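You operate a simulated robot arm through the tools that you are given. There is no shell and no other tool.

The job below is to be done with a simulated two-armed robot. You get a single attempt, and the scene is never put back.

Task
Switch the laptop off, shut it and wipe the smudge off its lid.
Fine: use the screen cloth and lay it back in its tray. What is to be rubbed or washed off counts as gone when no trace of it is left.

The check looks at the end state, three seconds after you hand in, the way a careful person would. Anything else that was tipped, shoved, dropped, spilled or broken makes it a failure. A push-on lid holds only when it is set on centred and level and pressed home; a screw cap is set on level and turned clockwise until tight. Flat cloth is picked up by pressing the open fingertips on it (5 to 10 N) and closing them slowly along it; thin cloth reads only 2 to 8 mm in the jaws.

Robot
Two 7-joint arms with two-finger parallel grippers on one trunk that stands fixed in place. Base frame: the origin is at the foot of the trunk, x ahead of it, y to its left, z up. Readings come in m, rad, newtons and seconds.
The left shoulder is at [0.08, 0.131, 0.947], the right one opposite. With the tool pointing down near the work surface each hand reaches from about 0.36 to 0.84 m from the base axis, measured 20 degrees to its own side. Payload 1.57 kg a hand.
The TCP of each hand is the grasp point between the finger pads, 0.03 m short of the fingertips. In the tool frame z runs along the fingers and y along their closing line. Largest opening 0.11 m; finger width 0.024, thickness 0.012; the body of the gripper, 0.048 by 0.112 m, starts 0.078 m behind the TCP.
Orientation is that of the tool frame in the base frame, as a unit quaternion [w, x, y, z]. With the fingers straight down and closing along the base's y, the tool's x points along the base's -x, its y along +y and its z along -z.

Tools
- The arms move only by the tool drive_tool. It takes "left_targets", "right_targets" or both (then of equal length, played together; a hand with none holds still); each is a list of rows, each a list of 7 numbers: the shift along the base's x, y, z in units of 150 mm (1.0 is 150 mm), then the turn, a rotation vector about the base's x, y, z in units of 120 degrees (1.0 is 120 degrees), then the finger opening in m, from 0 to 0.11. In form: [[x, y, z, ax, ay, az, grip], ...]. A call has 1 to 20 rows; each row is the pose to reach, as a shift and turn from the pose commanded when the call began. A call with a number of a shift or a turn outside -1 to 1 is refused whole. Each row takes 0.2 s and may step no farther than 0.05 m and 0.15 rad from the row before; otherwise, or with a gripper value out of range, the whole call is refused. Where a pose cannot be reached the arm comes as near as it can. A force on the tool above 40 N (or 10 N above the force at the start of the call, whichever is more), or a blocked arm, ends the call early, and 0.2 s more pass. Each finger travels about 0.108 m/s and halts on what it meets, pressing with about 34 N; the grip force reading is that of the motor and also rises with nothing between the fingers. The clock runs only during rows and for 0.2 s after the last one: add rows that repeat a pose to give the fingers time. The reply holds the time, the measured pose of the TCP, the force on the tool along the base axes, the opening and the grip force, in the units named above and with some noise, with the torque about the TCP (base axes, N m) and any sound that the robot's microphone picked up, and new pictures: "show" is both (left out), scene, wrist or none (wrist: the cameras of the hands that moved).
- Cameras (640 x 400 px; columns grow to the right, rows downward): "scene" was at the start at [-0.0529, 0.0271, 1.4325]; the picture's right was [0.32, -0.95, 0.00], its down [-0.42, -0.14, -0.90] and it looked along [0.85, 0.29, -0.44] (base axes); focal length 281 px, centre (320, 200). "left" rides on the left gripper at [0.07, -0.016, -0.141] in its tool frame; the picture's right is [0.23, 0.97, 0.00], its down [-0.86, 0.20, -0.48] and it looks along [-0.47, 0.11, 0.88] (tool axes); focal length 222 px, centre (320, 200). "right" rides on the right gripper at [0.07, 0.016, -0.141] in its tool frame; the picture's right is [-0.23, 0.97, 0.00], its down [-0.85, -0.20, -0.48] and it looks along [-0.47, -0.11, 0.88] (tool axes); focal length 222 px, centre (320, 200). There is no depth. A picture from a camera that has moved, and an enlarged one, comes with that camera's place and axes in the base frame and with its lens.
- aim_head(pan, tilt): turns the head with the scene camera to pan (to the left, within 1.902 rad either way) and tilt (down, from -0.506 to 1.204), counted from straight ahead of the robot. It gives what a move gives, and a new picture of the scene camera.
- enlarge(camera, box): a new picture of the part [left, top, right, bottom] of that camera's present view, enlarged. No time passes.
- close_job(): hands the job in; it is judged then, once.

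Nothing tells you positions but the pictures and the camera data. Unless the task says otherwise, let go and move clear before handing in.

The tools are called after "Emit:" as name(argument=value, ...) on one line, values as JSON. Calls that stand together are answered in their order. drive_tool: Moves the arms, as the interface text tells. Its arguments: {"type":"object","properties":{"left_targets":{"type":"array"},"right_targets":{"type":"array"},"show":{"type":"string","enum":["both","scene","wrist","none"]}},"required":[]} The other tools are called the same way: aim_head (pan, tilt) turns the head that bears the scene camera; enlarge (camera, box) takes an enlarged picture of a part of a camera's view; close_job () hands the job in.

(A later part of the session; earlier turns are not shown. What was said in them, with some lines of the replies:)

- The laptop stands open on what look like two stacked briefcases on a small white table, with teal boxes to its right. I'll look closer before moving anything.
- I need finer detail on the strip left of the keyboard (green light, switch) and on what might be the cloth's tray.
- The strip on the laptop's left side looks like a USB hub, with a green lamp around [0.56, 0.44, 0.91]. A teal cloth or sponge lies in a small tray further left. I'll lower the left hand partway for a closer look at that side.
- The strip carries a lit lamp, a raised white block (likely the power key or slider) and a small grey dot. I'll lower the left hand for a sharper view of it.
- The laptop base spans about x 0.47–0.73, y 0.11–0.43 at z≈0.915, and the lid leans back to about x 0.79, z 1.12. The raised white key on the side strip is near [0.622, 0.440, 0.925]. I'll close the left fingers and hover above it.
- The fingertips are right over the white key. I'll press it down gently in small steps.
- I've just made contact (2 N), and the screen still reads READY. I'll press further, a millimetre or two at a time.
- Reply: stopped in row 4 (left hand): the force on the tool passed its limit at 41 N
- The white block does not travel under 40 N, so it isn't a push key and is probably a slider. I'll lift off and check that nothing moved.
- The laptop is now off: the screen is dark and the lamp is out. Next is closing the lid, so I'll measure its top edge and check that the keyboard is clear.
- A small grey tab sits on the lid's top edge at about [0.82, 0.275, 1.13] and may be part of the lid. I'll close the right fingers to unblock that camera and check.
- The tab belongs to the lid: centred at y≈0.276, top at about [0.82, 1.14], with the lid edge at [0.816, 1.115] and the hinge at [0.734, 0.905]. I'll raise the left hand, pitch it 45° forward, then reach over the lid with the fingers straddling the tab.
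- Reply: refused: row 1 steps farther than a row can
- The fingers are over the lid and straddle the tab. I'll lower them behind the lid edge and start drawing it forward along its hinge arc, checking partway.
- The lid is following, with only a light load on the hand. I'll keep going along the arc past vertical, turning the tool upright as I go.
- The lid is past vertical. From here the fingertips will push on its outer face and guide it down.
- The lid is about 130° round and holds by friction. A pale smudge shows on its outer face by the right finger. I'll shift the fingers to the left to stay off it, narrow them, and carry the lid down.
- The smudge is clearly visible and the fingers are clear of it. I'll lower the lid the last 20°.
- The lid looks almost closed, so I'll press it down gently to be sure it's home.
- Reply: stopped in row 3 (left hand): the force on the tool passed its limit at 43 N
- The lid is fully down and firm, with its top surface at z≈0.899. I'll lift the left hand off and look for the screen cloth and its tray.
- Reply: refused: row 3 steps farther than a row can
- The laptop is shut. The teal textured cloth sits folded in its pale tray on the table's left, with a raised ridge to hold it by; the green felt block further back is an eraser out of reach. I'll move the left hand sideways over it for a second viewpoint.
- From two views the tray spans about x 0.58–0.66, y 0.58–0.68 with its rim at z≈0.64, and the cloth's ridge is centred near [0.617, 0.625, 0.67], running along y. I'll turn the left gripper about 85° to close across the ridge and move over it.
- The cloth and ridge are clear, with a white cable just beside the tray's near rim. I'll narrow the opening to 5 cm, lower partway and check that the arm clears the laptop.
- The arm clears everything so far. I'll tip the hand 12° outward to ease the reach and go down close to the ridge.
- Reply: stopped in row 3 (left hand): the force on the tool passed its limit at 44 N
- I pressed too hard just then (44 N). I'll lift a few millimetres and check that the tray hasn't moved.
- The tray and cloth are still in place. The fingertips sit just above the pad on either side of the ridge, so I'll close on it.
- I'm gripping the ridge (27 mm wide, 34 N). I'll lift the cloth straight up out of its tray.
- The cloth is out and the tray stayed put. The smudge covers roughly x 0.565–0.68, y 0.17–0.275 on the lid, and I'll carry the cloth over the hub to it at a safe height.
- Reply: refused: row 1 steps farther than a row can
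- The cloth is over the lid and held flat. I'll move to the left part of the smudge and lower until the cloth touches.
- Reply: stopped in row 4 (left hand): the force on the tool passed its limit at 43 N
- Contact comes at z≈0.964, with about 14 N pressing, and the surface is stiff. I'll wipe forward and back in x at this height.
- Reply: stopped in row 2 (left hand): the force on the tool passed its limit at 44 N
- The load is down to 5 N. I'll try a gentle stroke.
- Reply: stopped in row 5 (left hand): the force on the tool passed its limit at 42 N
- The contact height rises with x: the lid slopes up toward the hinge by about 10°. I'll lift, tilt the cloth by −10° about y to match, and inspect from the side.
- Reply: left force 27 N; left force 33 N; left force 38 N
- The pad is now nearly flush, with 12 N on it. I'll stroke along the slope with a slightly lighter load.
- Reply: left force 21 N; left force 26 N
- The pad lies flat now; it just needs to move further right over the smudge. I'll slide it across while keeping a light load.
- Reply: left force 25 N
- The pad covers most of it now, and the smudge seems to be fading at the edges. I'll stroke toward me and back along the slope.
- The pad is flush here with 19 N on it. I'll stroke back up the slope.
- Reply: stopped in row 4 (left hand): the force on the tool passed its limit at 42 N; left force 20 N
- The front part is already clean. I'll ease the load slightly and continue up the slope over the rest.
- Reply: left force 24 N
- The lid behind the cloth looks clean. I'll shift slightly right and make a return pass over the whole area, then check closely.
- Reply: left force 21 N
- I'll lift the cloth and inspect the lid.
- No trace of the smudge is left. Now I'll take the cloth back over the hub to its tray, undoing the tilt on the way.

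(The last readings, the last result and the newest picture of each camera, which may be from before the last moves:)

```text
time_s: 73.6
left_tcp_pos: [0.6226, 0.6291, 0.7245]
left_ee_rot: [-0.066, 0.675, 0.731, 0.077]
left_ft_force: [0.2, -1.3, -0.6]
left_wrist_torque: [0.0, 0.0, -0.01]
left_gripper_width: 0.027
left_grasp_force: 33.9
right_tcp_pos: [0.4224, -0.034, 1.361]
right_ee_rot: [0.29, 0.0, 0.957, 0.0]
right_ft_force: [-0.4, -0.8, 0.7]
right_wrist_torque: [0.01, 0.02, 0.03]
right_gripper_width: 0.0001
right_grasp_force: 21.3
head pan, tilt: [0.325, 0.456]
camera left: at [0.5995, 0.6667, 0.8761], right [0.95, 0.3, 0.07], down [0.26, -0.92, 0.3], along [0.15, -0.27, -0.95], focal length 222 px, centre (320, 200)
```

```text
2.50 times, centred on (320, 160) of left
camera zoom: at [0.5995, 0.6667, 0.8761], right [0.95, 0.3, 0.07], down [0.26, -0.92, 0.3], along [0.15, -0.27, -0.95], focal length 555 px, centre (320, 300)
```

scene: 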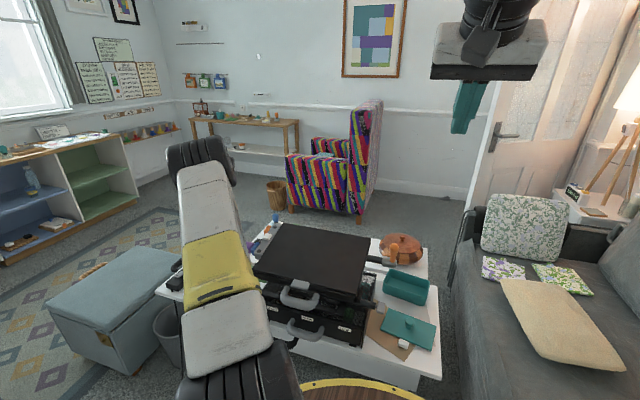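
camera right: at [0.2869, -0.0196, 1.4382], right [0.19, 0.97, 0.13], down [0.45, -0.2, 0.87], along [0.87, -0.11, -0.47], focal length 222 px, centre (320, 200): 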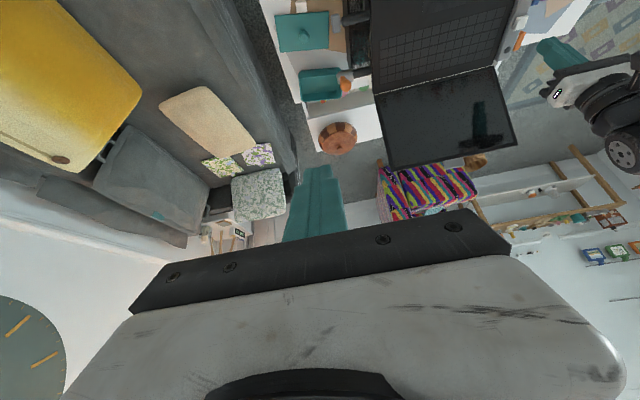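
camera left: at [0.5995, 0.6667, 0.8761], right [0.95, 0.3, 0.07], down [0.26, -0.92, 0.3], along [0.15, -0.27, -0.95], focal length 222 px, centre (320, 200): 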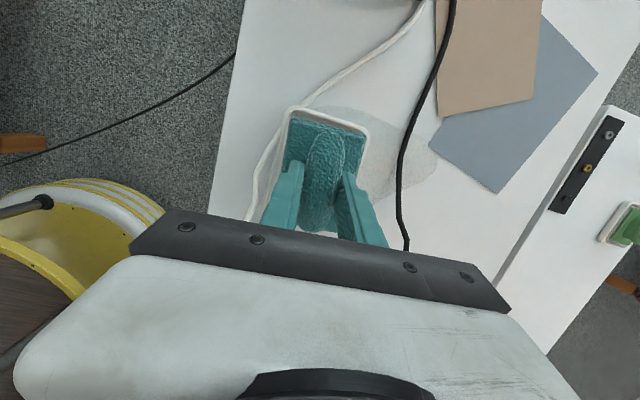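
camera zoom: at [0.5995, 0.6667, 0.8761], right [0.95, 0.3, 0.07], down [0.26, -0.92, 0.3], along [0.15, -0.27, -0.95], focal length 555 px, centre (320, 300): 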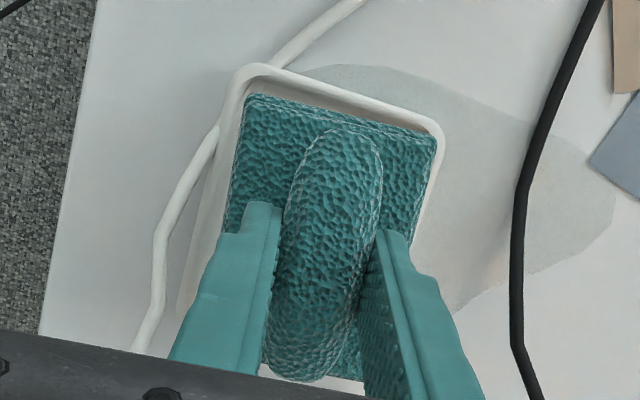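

The cloth is lined up over the tray. I'll lower the last 3 cm slowly.

Emit:
drive_tool(left_targets=[[0, 0, -0.06, 0, 0, 0, 0.0], [0, 0, -0.12, 0, 0, 0, 0.0], [0, 0, -0.16, 0, 0, 0, 0.0]], show="wrist")

Emit:
enlarge(camera="left", box=[220, 80, 420, 240])

```text
time_s: 74.4
left_tcp_pos: [0.6224, 0.6269, 0.7014]
left_ee_rot: [-0.067, 0.675, 0.731, 0.078]
left_ft_force: [-0.5, -0.6, -1.1]
left_wrist_torque: [0.02, 0.0, 0.0]
left_gripper_width: 0.027
left_grasp_force: 33.4
right_tcp_pos: [0.4231, -0.0344, 1.3599]
right_ee_rot: [0.289, 0.001, 0.957, 0.0]
right_ft_force: [-1.1, 0.2, -0.5]
right_wrist_torque: [0.05, -0.03, -0.05]
right_gripper_width: 0.0
right_grasp_force: 20.9
head pan, tilt: [0.325, 0.456]
camera left: at [0.5999, 0.6652, 0.8523], right [0.95, 0.3, 0.07], down [0.26, -0.92, 0.3], along [0.15, -0.27, -0.95], focal length 222 px, centre (320, 200)
```

left: 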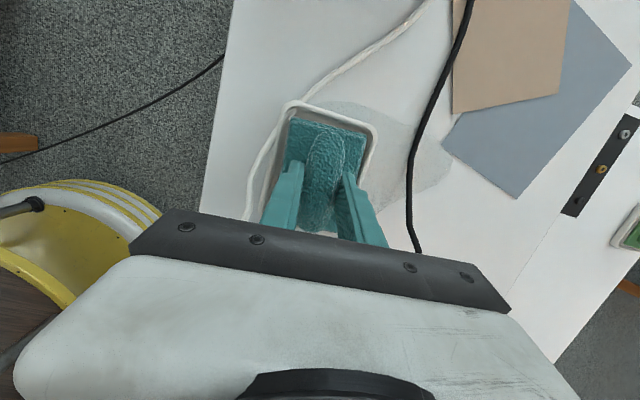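

```text
2.50 times, centred on (320, 160) of left
camera zoom: at [0.5999, 0.6652, 0.8523], right [0.95, 0.3, 0.07], down [0.26, -0.92, 0.3], along [0.15, -0.27, -0.95], focal length 555 px, centre (320, 300)
```

zoom: 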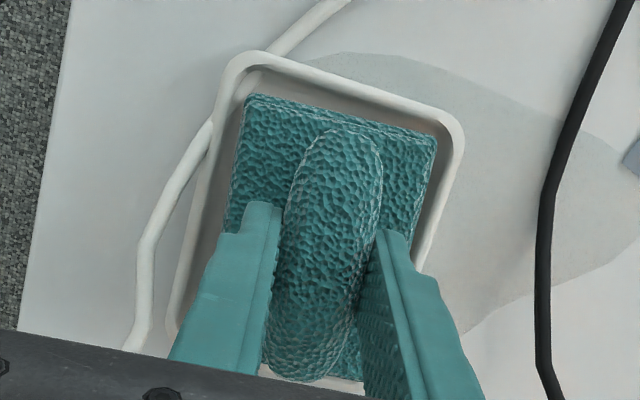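

Emit:
drive_tool(left_targets=[[0, 0.008, -0.025, 0, 0, 0, 0.0], [0, 0.008, -0.045, 0, 0, 0, 0.0]], show="none")

Emit:
drive_tool(left_targets=[[0, 0, -0.008, 0, 0, 0, 0.0], [0, 0, -0.012, 0, 0, 0, 0.0]], show="none")

```text
time_s: 75.0
left_tcp_pos: [0.623, 0.6304, 0.6986]
left_ee_rot: [-0.066, 0.674, 0.731, 0.081]
left_ft_force: [-9.6, -6.1, 32.6]
left_wrist_torque: [-0.66, -0.74, -0.32]
left_gripper_width: 0.0273
left_grasp_force: 34.2
right_tcp_pos: [0.4208, -0.0353, 1.3608]
right_ee_rot: [0.289, 0.001, 0.957, 0.0]
right_ft_force: [0.3, 0.2, 0.8]
right_wrist_torque: [-0.02, -0.02, -0.01]
right_gripper_width: 0.0
right_grasp_force: 21.1
head pan, tilt: [0.325, 0.456]
```

```text
time_s: 75.5
left_tcp_pos: [0.6265, 0.6311, 0.6999]
left_ee_rot: [-0.067, 0.674, 0.731, 0.084]
left_ft_force: [-3.1, -2.5, 15.1]
left_wrist_torque: [0.24, -0.35, 0.04]
left_gripper_width: 0.0271
left_grasp_force: 33.9
right_tcp_pos: [0.4226, -0.0348, 1.3604]
right_ee_rot: [0.29, 0.001, 0.957, 0.0]
right_ft_force: [-0.4, -0.7, -0.4]
right_wrist_torque: [0.04, -0.01, 0.02]
right_gripper_width: 0.0001
right_grasp_force: 21.1
head pan, tilt: [0.325, 0.456]
stopped in row 2 (left hand): the force on the tool passed its limit at 45 N (the readings are from after the stop); the commanded pose is now the measured one
```

It touched 7 mm higher than where I picked it up, so I'll look whether the cloth is catching on the rim.

Emit:
drive_tool(left_targets=[[0, 0, 0.01, 0, 0, 0, 0.0]], show="both")

Emit:
enlarge(camera="left", box=[260, 80, 390, 240])

```text
time_s: 75.9
left_tcp_pos: [0.6271, 0.6304, 0.6998]
left_ee_rot: [-0.066, 0.674, 0.731, 0.084]
left_ft_force: [-0.8, 1.0, 16.8]
left_wrist_torque: [0.44, -0.55, 0.03]
left_gripper_width: 0.0269
left_grasp_force: 34.1
right_tcp_pos: [0.4233, -0.0352, 1.3598]
right_ee_rot: [0.289, 0.0, 0.957, 0.0]
right_ft_force: [0.1, 0.6, -0.4]
right_wrist_torque: [0.01, 0.0, -0.03]
right_gripper_width: 0.0
right_grasp_force: 21.4
head pan, tilt: [0.325, 0.456]
camera left: at [0.6021, 0.6678, 0.8514], right [0.95, 0.3, 0.08], down [0.26, -0.92, 0.3], along [0.16, -0.26, -0.95], focal length 222 px, centre (320, 200)
```

scene: 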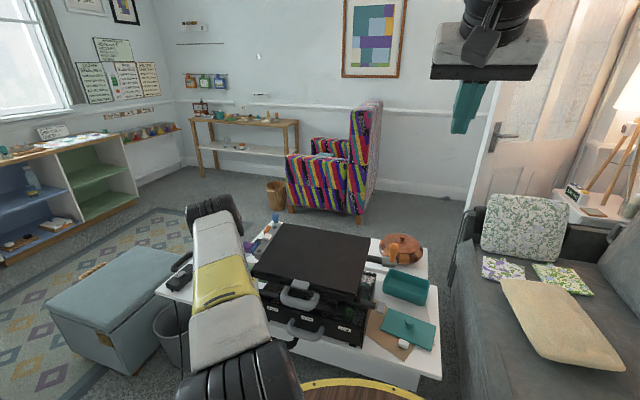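
left: 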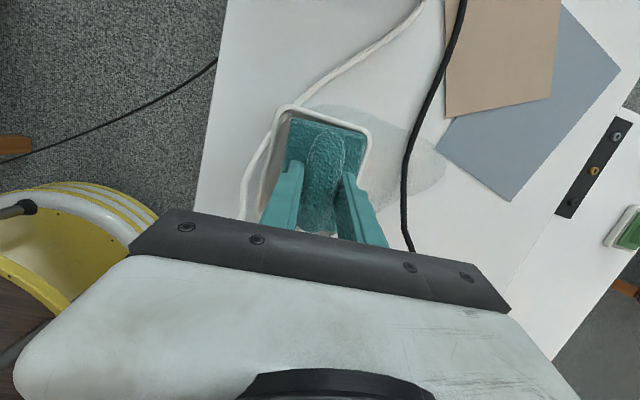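

```text
2.50 times, centred on (325, 160) of left
camera zoom: at [0.6021, 0.6678, 0.8514], right [0.95, 0.3, 0.08], down [0.26, -0.92, 0.3], along [0.16, -0.26, -0.95], focal length 555 px, centre (308, 300)
```

zoom: 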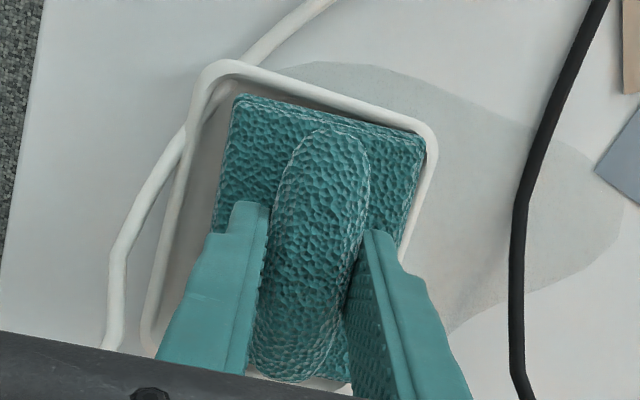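

The cloth's right edge is sitting on the tray's far rim. I'll lift 1 cm, shift about 6 mm toward me, and look again.

Emit:
drive_tool(left_targets=[[0, 0, 0.06, 0, 0, 0, 0.0], [-0.02, -0.005, 0.07, 0, 0, 0, 0.0], [-0.045, -0.01, 0.07, 0, 0, 0, 0.0]], show="wrist")

Emit:
enlarge(camera="left", box=[260, 80, 390, 240])

```text
time_s: 76.7
left_tcp_pos: [0.6187, 0.6283, 0.7088]
left_ee_rot: [-0.067, 0.674, 0.731, 0.082]
left_ft_force: [-0.7, -0.1, -0.2]
left_wrist_torque: [0.01, -0.01, 0.03]
left_gripper_width: 0.0268
left_grasp_force: 34.3
right_tcp_pos: [0.4229, -0.034, 1.3593]
right_ee_rot: [0.289, 0.001, 0.957, 0.0]
right_ft_force: [-0.1, 0.2, 0.7]
right_wrist_torque: [0.0, -0.02, 0.02]
right_gripper_width: 0.0
right_grasp_force: 21.4
head pan, tilt: [0.325, 0.456]
camera left: at [0.5951, 0.6656, 0.8597], right [0.95, 0.3, 0.07], down [0.26, -0.92, 0.3], along [0.16, -0.26, -0.95], focal length 222 px, centre (320, 200)
```

left: 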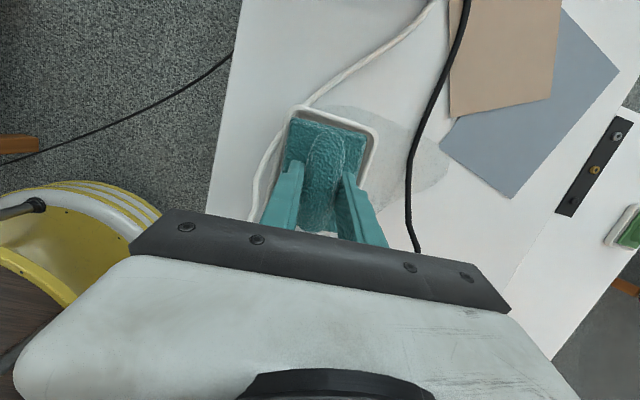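

```text
2.50 times, centred on (325, 160) of left
camera zoom: at [0.5951, 0.6656, 0.8597], right [0.95, 0.3, 0.07], down [0.26, -0.92, 0.3], along [0.16, -0.26, -0.95], focal length 555 px, centre (308, 300)
```

zoom: 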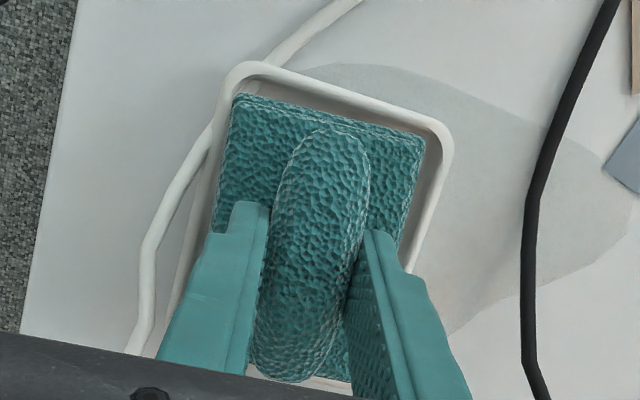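

By my geometry the cloth should now fit between the rims. I'll lower in small steps and watch for early contact.

Emit:
drive_tool(left_targets=[[0.008, 0, -0.03, 0, 0, 0, 0.0], [0.008, 0, -0.05, 0, 0, 0, 0.0], [0.008, 0, -0.06, 0, 0, 0, 0.0]], show="none")

Emit:
drive_tool(left_targets=[[0, 0, -0.008, 0, 0, 0, 0.0], [0, 0, -0.01, 0, 0, 0, 0.0]], show="wrist")

Emit:
enlarge(camera="left", box=[260, 80, 390, 240])

```text
time_s: 77.5
left_tcp_pos: [0.6201, 0.6272, 0.6998]
left_ee_rot: [-0.066, 0.674, 0.731, 0.081]
left_ft_force: [0.3, 0.0, -0.6]
left_wrist_torque: [-0.02, -0.01, -0.01]
left_gripper_width: 0.0272
left_grasp_force: 33.7
right_tcp_pos: [0.4232, -0.0338, 1.3597]
right_ee_rot: [0.29, 0.001, 0.957, 0.0]
right_ft_force: [0.7, -0.3, -0.2]
right_wrist_torque: [0.03, -0.02, 0.01]
right_gripper_width: 0.0
right_grasp_force: 21.9
head pan, tilt: [0.325, 0.456]
```

```text
time_s: 78.1
left_tcp_pos: [0.6208, 0.6283, 0.6966]
left_ee_rot: [-0.067, 0.674, 0.731, 0.08]
left_ft_force: [0.0, -0.3, -0.6]
left_wrist_torque: [0.01, 0.0, -0.03]
left_gripper_width: 0.0268
left_grasp_force: 34.0
right_tcp_pos: [0.4229, -0.033, 1.3599]
right_ee_rot: [0.289, 0.001, 0.957, 0.0]
right_ft_force: [-0.9, 1.2, -0.5]
right_wrist_torque: [0.02, 0.0, 0.01]
right_gripper_width: 0.0
right_grasp_force: 21.4
head pan, tilt: [0.325, 0.456]
camera left: at [0.5967, 0.6655, 0.8495], right [0.95, 0.3, 0.08], down [0.26, -0.92, 0.3], along [0.16, -0.26, -0.95], focal length 222 px, centre (320, 200)
```

left: 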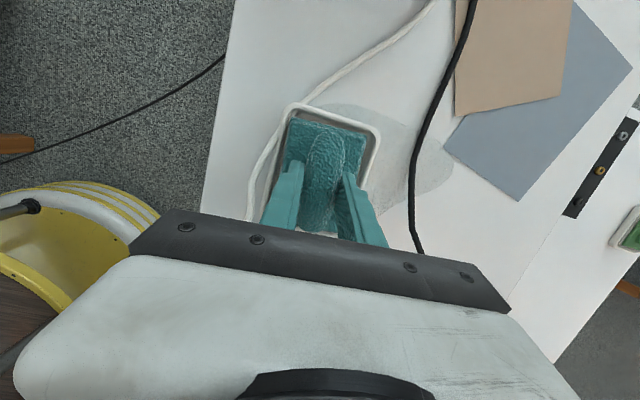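

```text
2.50 times, centred on (325, 160) of left
camera zoom: at [0.5967, 0.6655, 0.8495], right [0.95, 0.3, 0.08], down [0.26, -0.92, 0.3], along [0.16, -0.26, -0.95], focal length 555 px, centre (308, 300)
```

zoom: 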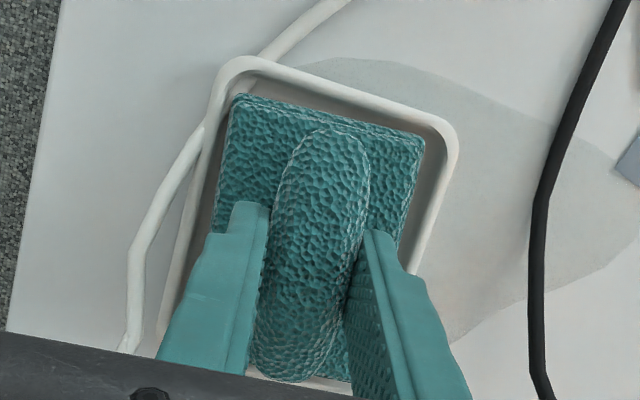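

It's inside the rim now, below the earlier contact height, with no load. I'll lower the last few millimetres.

Emit:
drive_tool(left_targets=[[0.006, 0, -0.007, 0, 0, 0, 0.0], [0.006, 0, -0.014, 0, 0, 0, 0.0]], show="none")

Emit:
drive_tool(left_targets=[[0, 0, -0.006, 0, 0, 0, 0.0], [0, 0, -0.01, 0, 0, 0, 0.0]], show="none")

```text
time_s: 78.7
left_tcp_pos: [0.6208, 0.6278, 0.6967]
left_ee_rot: [-0.066, 0.675, 0.731, 0.081]
left_ft_force: [-0.4, 0.1, -0.9]
left_wrist_torque: [0.02, -0.02, 0.02]
left_gripper_width: 0.0268
left_grasp_force: 33.9
right_tcp_pos: [0.424, -0.0335, 1.36]
right_ee_rot: [0.289, 0.001, 0.957, 0.0]
right_ft_force: [0.1, 0.1, -0.4]
right_wrist_torque: [-0.03, 0.01, 0.0]
right_gripper_width: 0.0002
right_grasp_force: 21.7
head pan, tilt: [0.325, 0.456]
```

```text
time_s: 79.3
left_tcp_pos: [0.6207, 0.6284, 0.6957]
left_ee_rot: [-0.066, 0.675, 0.731, 0.081]
left_ft_force: [-0.1, 0.8, -0.5]
left_wrist_torque: [0.0, -0.01, 0.0]
left_gripper_width: 0.0271
left_grasp_force: 34.0
right_tcp_pos: [0.4235, -0.0345, 1.3603]
right_ee_rot: [0.288, 0.001, 0.958, 0.0]
right_ft_force: [-0.6, -0.3, 0.0]
right_wrist_torque: [0.0, 0.01, -0.02]
right_gripper_width: 0.0003
right_grasp_force: 21.7
head pan, tilt: [0.325, 0.456]
```

Emit:
drive_tool(left_targets=[[0, 0, -0.007, 0, 0, 0, 0.0], [0, 0, -0.012, 0, 0, 0, 0.0]], show="none")

Emit:
drive_tool(left_targets=[[0, 0, -0.004, 0, 0, 0, 0.0], [0, 0, -0.008, 0, 0, 0, 0.0]], show="wrist")

Emit:
enlarge(camera="left", box=[260, 80, 390, 240])

```text
time_s: 79.9
left_tcp_pos: [0.6192, 0.6298, 0.6935]
left_ee_rot: [-0.066, 0.674, 0.731, 0.082]
left_ft_force: [-2.7, -0.8, 5.2]
left_wrist_torque: [0.18, 0.25, 0.12]
left_gripper_width: 0.0271
left_grasp_force: 33.4
right_tcp_pos: [0.4232, -0.0343, 1.3595]
right_ee_rot: [0.288, 0.001, 0.957, 0.0]
right_ft_force: [-0.1, 0.1, 0.1]
right_wrist_torque: [-0.02, 0.0, 0.0]
right_gripper_width: 0.0
right_grasp_force: 21.3
head pan, tilt: [0.325, 0.456]
```

```text
time_s: 80.5
left_tcp_pos: [0.6216, 0.6298, 0.6939]
left_ee_rot: [-0.066, 0.674, 0.731, 0.083]
left_ft_force: [-0.3, -1.0, 13.0]
left_wrist_torque: [0.57, 0.53, 0.07]
left_gripper_width: 0.0271
left_grasp_force: 34.1
right_tcp_pos: [0.4227, -0.0344, 1.3588]
right_ee_rot: [0.289, 0.002, 0.957, -0.001]
right_ft_force: [-0.1, -0.9, 0.4]
right_wrist_torque: [-0.03, 0.02, -0.01]
right_gripper_width: 0.0
right_grasp_force: 20.9
head pan, tilt: [0.325, 0.456]
camera left: at [0.5967, 0.6668, 0.8449], right [0.95, 0.3, 0.08], down [0.26, -0.92, 0.3], along [0.16, -0.26, -0.95], focal length 222 px, centre (320, 200)
```

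left: 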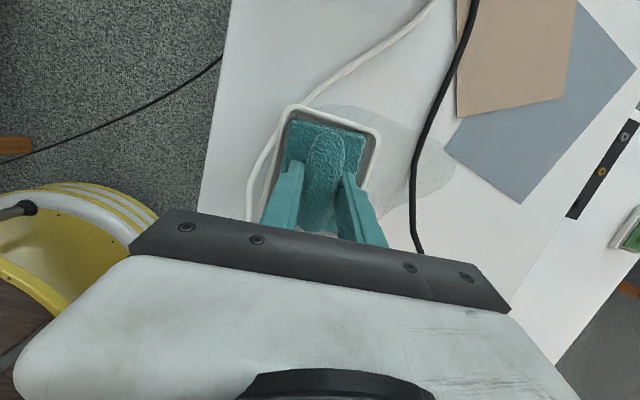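

```text
2.50 times, centred on (325, 160) of left
camera zoom: at [0.5967, 0.6668, 0.8449], right [0.95, 0.3, 0.08], down [0.26, -0.92, 0.3], along [0.16, -0.26, -0.95], focal length 555 px, centre (308, 300)
```

zoom: 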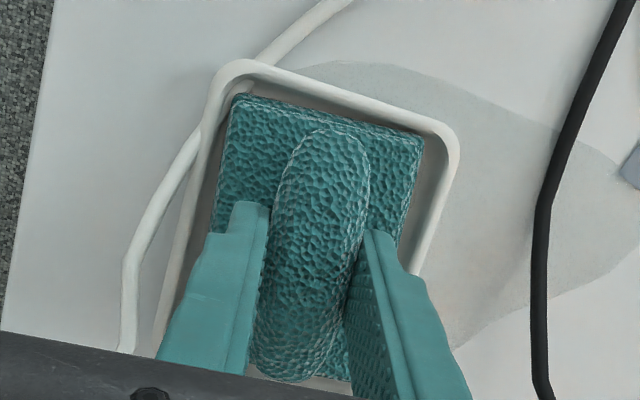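

The cloth is down at its original height, but the left corner carries the load. I'll nudge it 2 mm off the near rim and set it down again.

Emit:
drive_tool(left_targets=[[0, 0, 0.012, 0, 0, 0, 0.0], [0.013, -0.003, 0.012, 0, 0, 0, 0.0], [0.013, -0.003, 0.004, 0, 0, 0, 0.0], [0.013, -0.003, 0.0, 0, 0, 0, 0.0]], show="none")

```text
time_s: 81.5
left_tcp_pos: [0.6215, 0.6283, 0.6923]
left_ee_rot: [-0.067, 0.675, 0.731, 0.082]
left_ft_force: [-2.1, 1.1, 14.4]
left_wrist_torque: [0.71, 0.61, 0.1]
left_gripper_width: 0.0268
left_grasp_force: 34.3
right_tcp_pos: [0.4228, -0.0343, 1.3598]
right_ee_rot: [0.289, 0.0, 0.957, 0.0]
right_ft_force: [0.1, -0.7, -0.7]
right_wrist_torque: [-0.03, -0.03, 0.04]
right_gripper_width: 0.0
right_grasp_force: 21.8
head pan, tilt: [0.325, 0.456]
```

The cloth is back at the height where I picked it up. I'll release it and lift straight away.

Emit:
drive_tool(left_targets=[[0, 0, 0.006, 0, 0, 0, 0.0], [0, 0, 0.006, 0, 0, 0, 0.032], [0, 0, 0.006, 0, 0, 0, 0.04], [0, 0, 0.006, 0, 0, 0, 0.046], [0, 0, 0.006, 0, 0, 0, 0.046], [0, 0, 0.03, 0, 0, 0, 0.046], [0, 0, 0.1, 0, 0, 0, 0.046], [0, 0, 0.25, 0, 0, 0, 0.046]], show="wrist")

Emit:
enlarge(camera="left", box=[240, 60, 400, 240])

```text
time_s: 83.3
left_tcp_pos: [0.6243, 0.6274, 0.7294]
left_ee_rot: [-0.066, 0.674, 0.731, 0.081]
left_ft_force: [1.5, -0.2, 0.6]
left_wrist_torque: [0.02, 0.04, 0.01]
left_gripper_width: 0.046
left_grasp_force: 0.0
right_tcp_pos: [0.4229, -0.035, 1.36]
right_ee_rot: [0.288, 0.002, 0.958, -0.001]
right_ft_force: [0.1, 0.0, 0.1]
right_wrist_torque: [0.01, 0.0, -0.04]
right_gripper_width: 0.0
right_grasp_force: 21.2
head pan, tilt: [0.325, 0.456]
camera left: at [0.6001, 0.665, 0.8808], right [0.95, 0.3, 0.07], down [0.26, -0.92, 0.3], along [0.16, -0.26, -0.95], focal length 222 px, centre (320, 200)
```

left: 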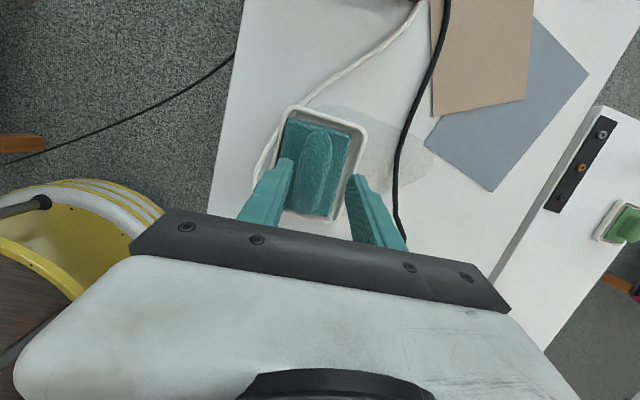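

```text
2.22 times, centred on (320, 150) of left
camera zoom: at [0.6001, 0.665, 0.8808], right [0.95, 0.3, 0.07], down [0.26, -0.92, 0.3], along [0.16, -0.26, -0.95], focal length 494 px, centre (320, 311)
```

zoom: 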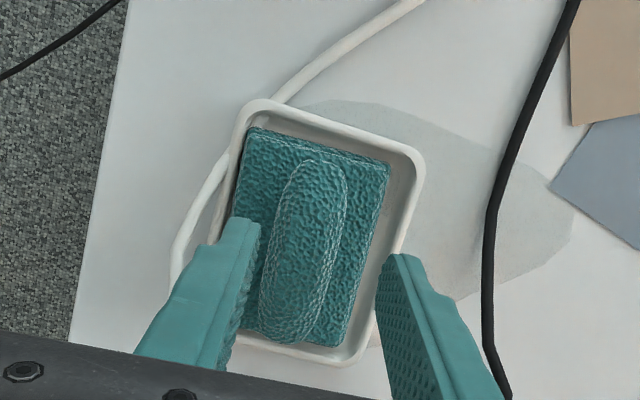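

Emit:
drive_tool(left_targets=[[0, 0, 0.25, 0, 0, 0, 0.046], [0, 0, 0.55, 0, 0, 0, 0.046], [0, 0, 0.8, 0, 0, 0, 0.046], [0, 0, 1.0, 0, 0, 0, 0.08]], show="both")

Emit:
enlarge(camera="left", box=[270, 80, 370, 180])

```text
time_s: 84.3
left_tcp_pos: [0.6229, 0.6279, 0.8785]
left_ee_rot: [-0.067, 0.674, 0.731, 0.081]
left_ft_force: [0.2, 0.0, 0.1]
left_wrist_torque: [0.03, 0.0, 0.04]
left_gripper_width: 0.0799
left_grasp_force: 0.1
right_tcp_pos: [0.4237, -0.0339, 1.36]
right_ee_rot: [0.289, 0.002, 0.957, -0.001]
right_ft_force: [0.2, -0.1, -0.1]
right_wrist_torque: [-0.02, 0.01, 0.02]
right_gripper_width: 0.0003
right_grasp_force: 21.0
head pan, tilt: [0.325, 0.456]
camera left: at [0.5985, 0.6665, 1.03], right [0.95, 0.3, 0.08], down [0.26, -0.92, 0.3], along [0.16, -0.26, -0.95], focal length 222 px, centre (320, 200)
```

scene: 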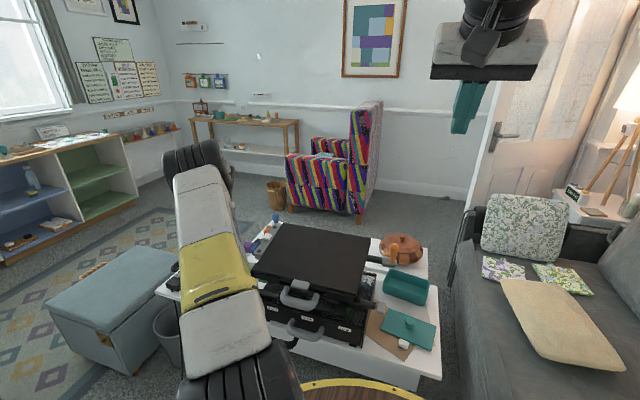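
left: 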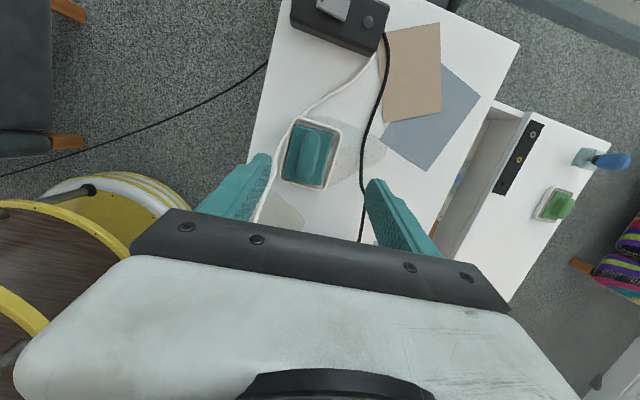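

```text
4.00 times, centred on (320, 130) of left
camera zoom: at [0.5985, 0.6665, 1.03], right [0.95, 0.3, 0.08], down [0.26, -0.92, 0.3], along [0.16, -0.26, -0.95], focal length 888 px, centre (320, 480)
```

zoom: 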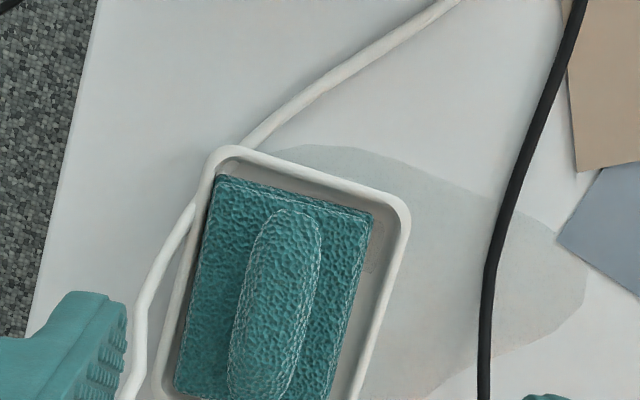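

The cloth is lying inside its tray. I'll back the left hand off, turn the wrist back, and look from another angle to confirm it isn't perched on the rim.

Emit:
drive_tool(left_targets=[[0, 0, 0.25, 0, 0, 0.0, 0.08], [0, 0, 0.5, 0, 0, 0.05, 0.08], [-0.1, 0, 0.6, 0, 0, 0.12, 0.08], [-0.2, 0, 0.6, 0, 0, 0.19, 0.08], [-0.3, 0, 0.6, 0, 0, 0.26, 0.08], [-0.4, 0, 0.6, 0, 0, 0.33, 0.08], [-0.5, 0, 0.6, 0, 0, 0.4, 0.08], [-0.6, 0, 0.6, 0, 0, 0.47, 0.08], [-0.7, 0, 0.6, 0, 0, 0.54, 0.08], [-0.8, 0, 0.6, 0, 0, 0.61, 0.08], [-0.9, 0, 0.6, 0, 0, 0.68, 0.08], [-1.0, 0, 0.6, 0, 0, 0.71, 0.08]], show="both")

Emit:
enlarge(camera="left", box=[260, 100, 400, 200])

```text
time_s: 86.9
left_tcp_pos: [0.474, 0.6279, 0.9697]
left_ee_rot: [-0.105, 0.001, 0.994, 0.015]
left_ft_force: [-0.5, -0.1, 0.0]
left_wrist_torque: [0.02, 0.0, 0.0]
left_gripper_width: 0.08
left_grasp_force: 0.0
right_tcp_pos: [0.4233, -0.0349, 1.3593]
right_ee_rot: [0.288, 0.001, 0.958, 0.0]
right_ft_force: [0.6, -0.6, -0.2]
right_wrist_torque: [-0.02, 0.02, 0.01]
right_gripper_width: 0.0
right_grasp_force: 21.3
head pan, tilt: [0.325, 0.456]
camera left: at [0.4343, 0.6076, 1.121], right [-0.22, 0.97, 0.08], down [0.94, 0.19, 0.3], along [0.27, 0.14, -0.95], focal length 222 px, centre (320, 200)
```

scene: 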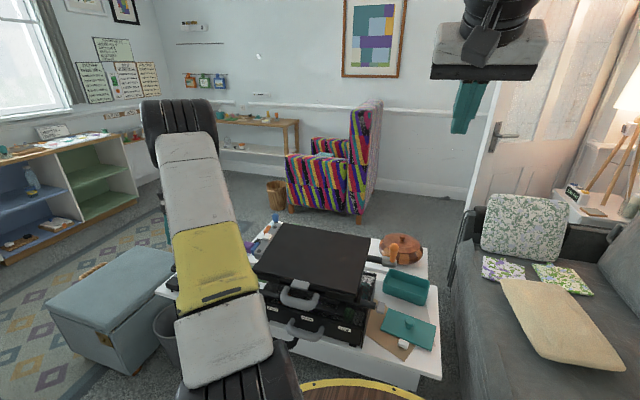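
left: 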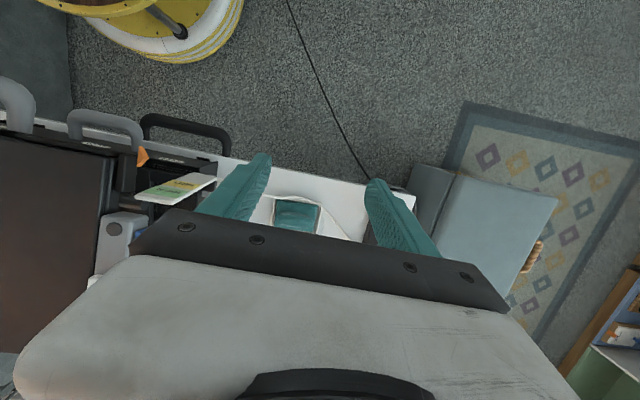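

```text
4.00 times, centred on (330, 150) of left
camera zoom: at [0.4343, 0.6076, 1.121], right [-0.22, 0.97, 0.08], down [0.94, 0.19, 0.3], along [0.27, 0.14, -0.95], focal length 888 px, centre (280, 400)
```

zoom: 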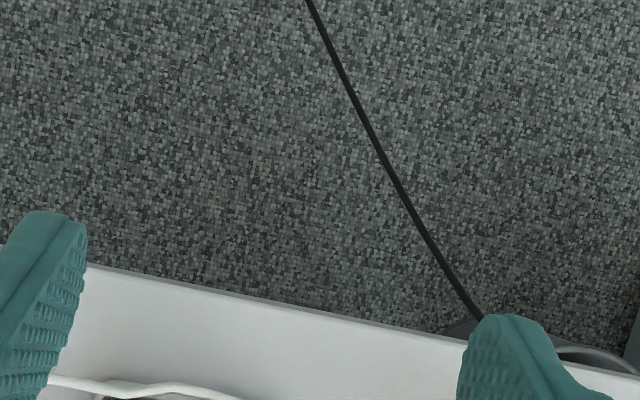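

Emit:
drive_tool(left_targets=[[-0.15, 0, 0, 0, -0.06, 0, 0.1], [-0.3, 0, 0, 0, -0.12, 0, 0.11], [-0.45, 0, 0, 0, -0.18, 0, 0.11], [-0.6, 0, 0.0, 0, -0.24, 0, 0.11]], show="both")

Emit:
enlarge(camera="left", box=[270, 110, 390, 200])

```text
time_s: 87.9
left_tcp_pos: [0.3832, 0.627, 0.9702]
left_ee_rot: [0.148, -0.001, 0.989, 0.015]
left_ft_force: [0.4, -0.1, -0.9]
left_wrist_torque: [0.02, 0.06, 0.01]
left_gripper_width: 0.1101
left_grasp_force: 0.2
right_tcp_pos: [0.4227, -0.0356, 1.36]
right_ee_rot: [0.289, 0.001, 0.957, 0.0]
right_ft_force: [1.9, 0.2, -0.4]
right_wrist_torque: [0.01, 0.03, 0.0]
right_gripper_width: 0.0
right_grasp_force: 21.6
head pan, tilt: [0.325, 0.456]
camera left: at [0.2751, 0.6078, 1.0838], right [-0.22, 0.97, -0.04], down [0.68, 0.18, 0.71], along [0.7, 0.13, -0.7], focal length 222 px, centre (320, 200)
```

scene: 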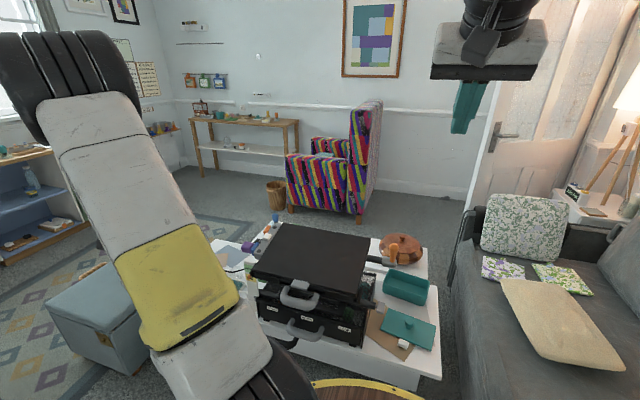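
left: 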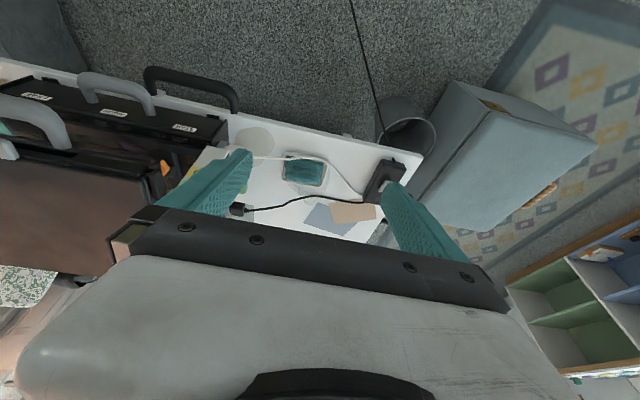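

```text
4.44 times, centred on (330, 155) of left
camera zoom: at [0.2751, 0.6078, 1.0838], right [-0.22, 0.97, -0.04], down [0.68, 0.18, 0.71], along [0.7, 0.13, -0.7], focal length 987 px, centre (276, 400)
```

zoom: 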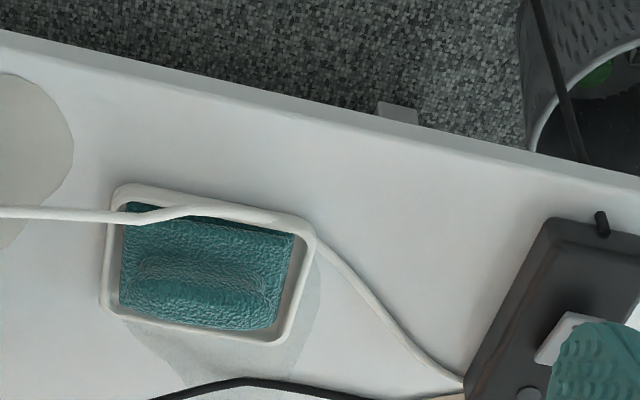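

Emit:
enlarge(camera="left", box=[285, 145, 345, 190])

Emit:
enlarge(camera="scene", box=[210, 230, 300, 300])

```text
8.89 times, centred on (315, 168) of left
camera zoom: at [0.2751, 0.6078, 1.0838], right [-0.22, 0.97, -0.04], down [0.68, 0.18, 0.71], along [0.7, 0.13, -0.7], focal length 1974 px, centre (364, 489)
```

zoom: 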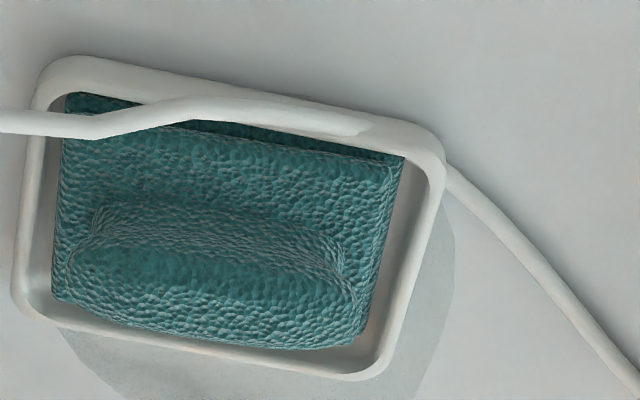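

```text
5.71 times, centred on (255, 265) of scene
camera zoom: at [-0.0524, 0.0271, 1.4325], right [0.32, -0.95, 0.0], down [-0.42, -0.14, -0.9], along [0.85, 0.29, -0.44], focal length 1606 px, centre (691, -171)
```

zoom: 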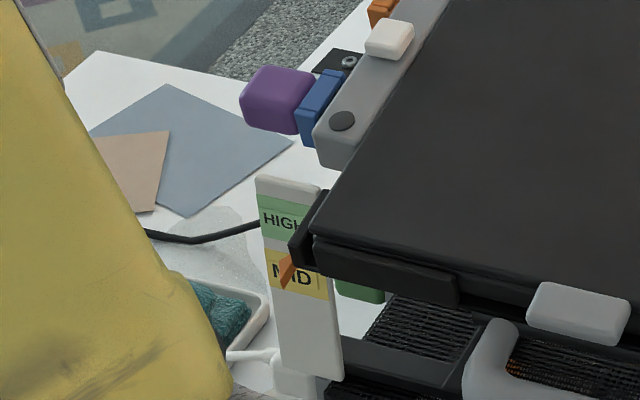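

The cloth sits level in its tray, and the tray is within a couple of millimetres of where it started. Finally I'll check the lid's front edge and the rest of the table before handing in.

Emit:
enlarge(camera="scene", box=[250, 250, 370, 320])

Emit:
enlarge(camera="right", box=[250, 0, 560, 170])

Emit:
drive_tool(left_targets=[[0, 0, 0.3, 0, 0, 0, 0.11], [0, 0, 0.6, 0, 0, 0, 0.11], [0, 0, 0.9, 0, 0, 0, 0.11]], show="both")

```text
5.33 times, centred on (310, 285) of scene
camera zoom: at [-0.0524, 0.0271, 1.4325], right [0.32, -0.95, 0.0], down [-0.42, -0.14, -0.9], along [0.85, 0.29, -0.44], focal length 1499 px, centre (373, -253)
```

zoom: 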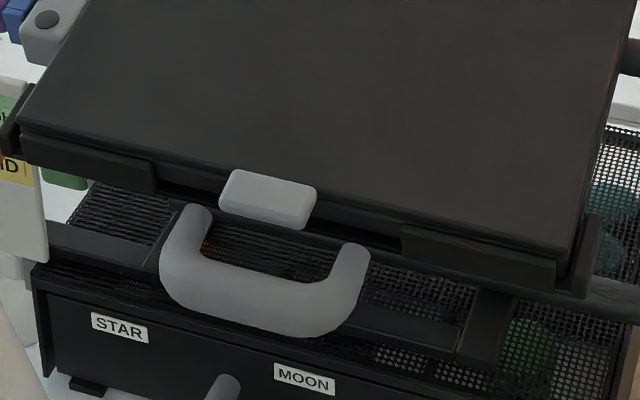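

```text
2.06 times, centred on (405, 85) of right
camera zoom: at [0.2873, -0.02, 1.4381], right [0.19, 0.97, 0.13], down [0.45, -0.2, 0.87], along [0.87, -0.11, -0.47], focal length 459 px, centre (144, 437)
```

zoom: 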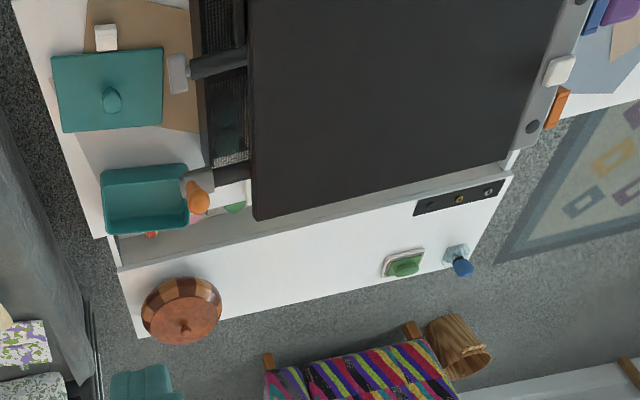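

```text
time_s: 88.7
left_tcp_pos: [0.3847, 0.629, 1.104]
left_ee_rot: [0.148, -0.002, 0.989, 0.014]
left_ft_force: [-0.1, 0.5, -0.3]
left_wrist_torque: [-0.03, 0.02, -0.02]
left_gripper_width: 0.1101
left_grasp_force: 0.1
right_tcp_pos: [0.4241, -0.034, 1.3609]
right_ee_rot: [0.289, 0.0, 0.957, 0.0]
right_ft_force: [-0.4, 0.0, -0.4]
right_wrist_torque: [0.01, -0.01, -0.02]
right_gripper_width: 0.0001
right_grasp_force: 21.3
head pan, tilt: [0.325, 0.456]
camera left: at [0.2776, 0.6093, 1.218], right [-0.23, 0.97, -0.04], down [0.68, 0.19, 0.71], along [0.7, 0.14, -0.7], focal length 222 px, centre (320, 200)
```

scene: 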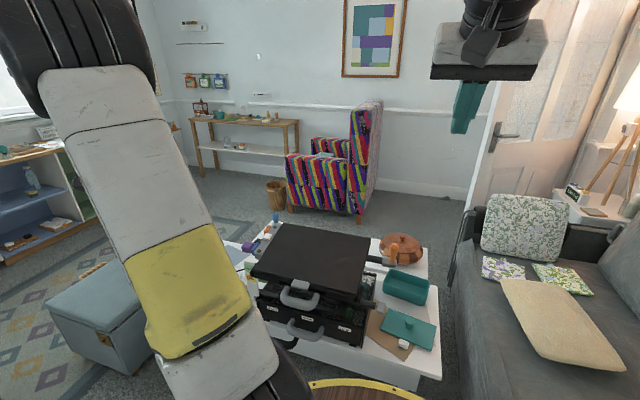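
left: 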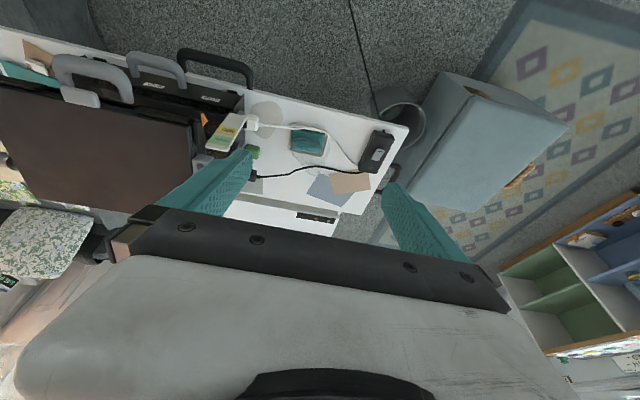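

The laptop is off and fully shut, and its lid is clean. The cloth is back in its tray, everything else is where it was, and both hands are clear, so I'm handing in.

Emit:
close_job()

```text
The job is handed in.
```

I switched the laptop off, shut it and wiped the smudge off its lid. The cloth is back in its tray, and I've handed the job in. I don't have the check's result.

- **Off:** the white key on the side strip did it. The screen went dark and the green lamp went out.
- **Shut:** I drew the lid over by its top edge and pressed it down until it was firm.
- **Wiped:** close-up views from two cameras showed no trace of the smudge.
- **Cloth:** I used the teal cloth from the tray on the left of the table. It lies flat inside the tray, a little off-centre toward the near rim.

**Hard contacts:** the force limit stopped the arm at 41–45 N several times. This happened while pressing the key, closing the lid, first reaching into the tray, starting to wipe, and setting the cloth down. I saw no damage. By my estimate the tray moved no more than about 3 mm, and nothing else looked out of place.
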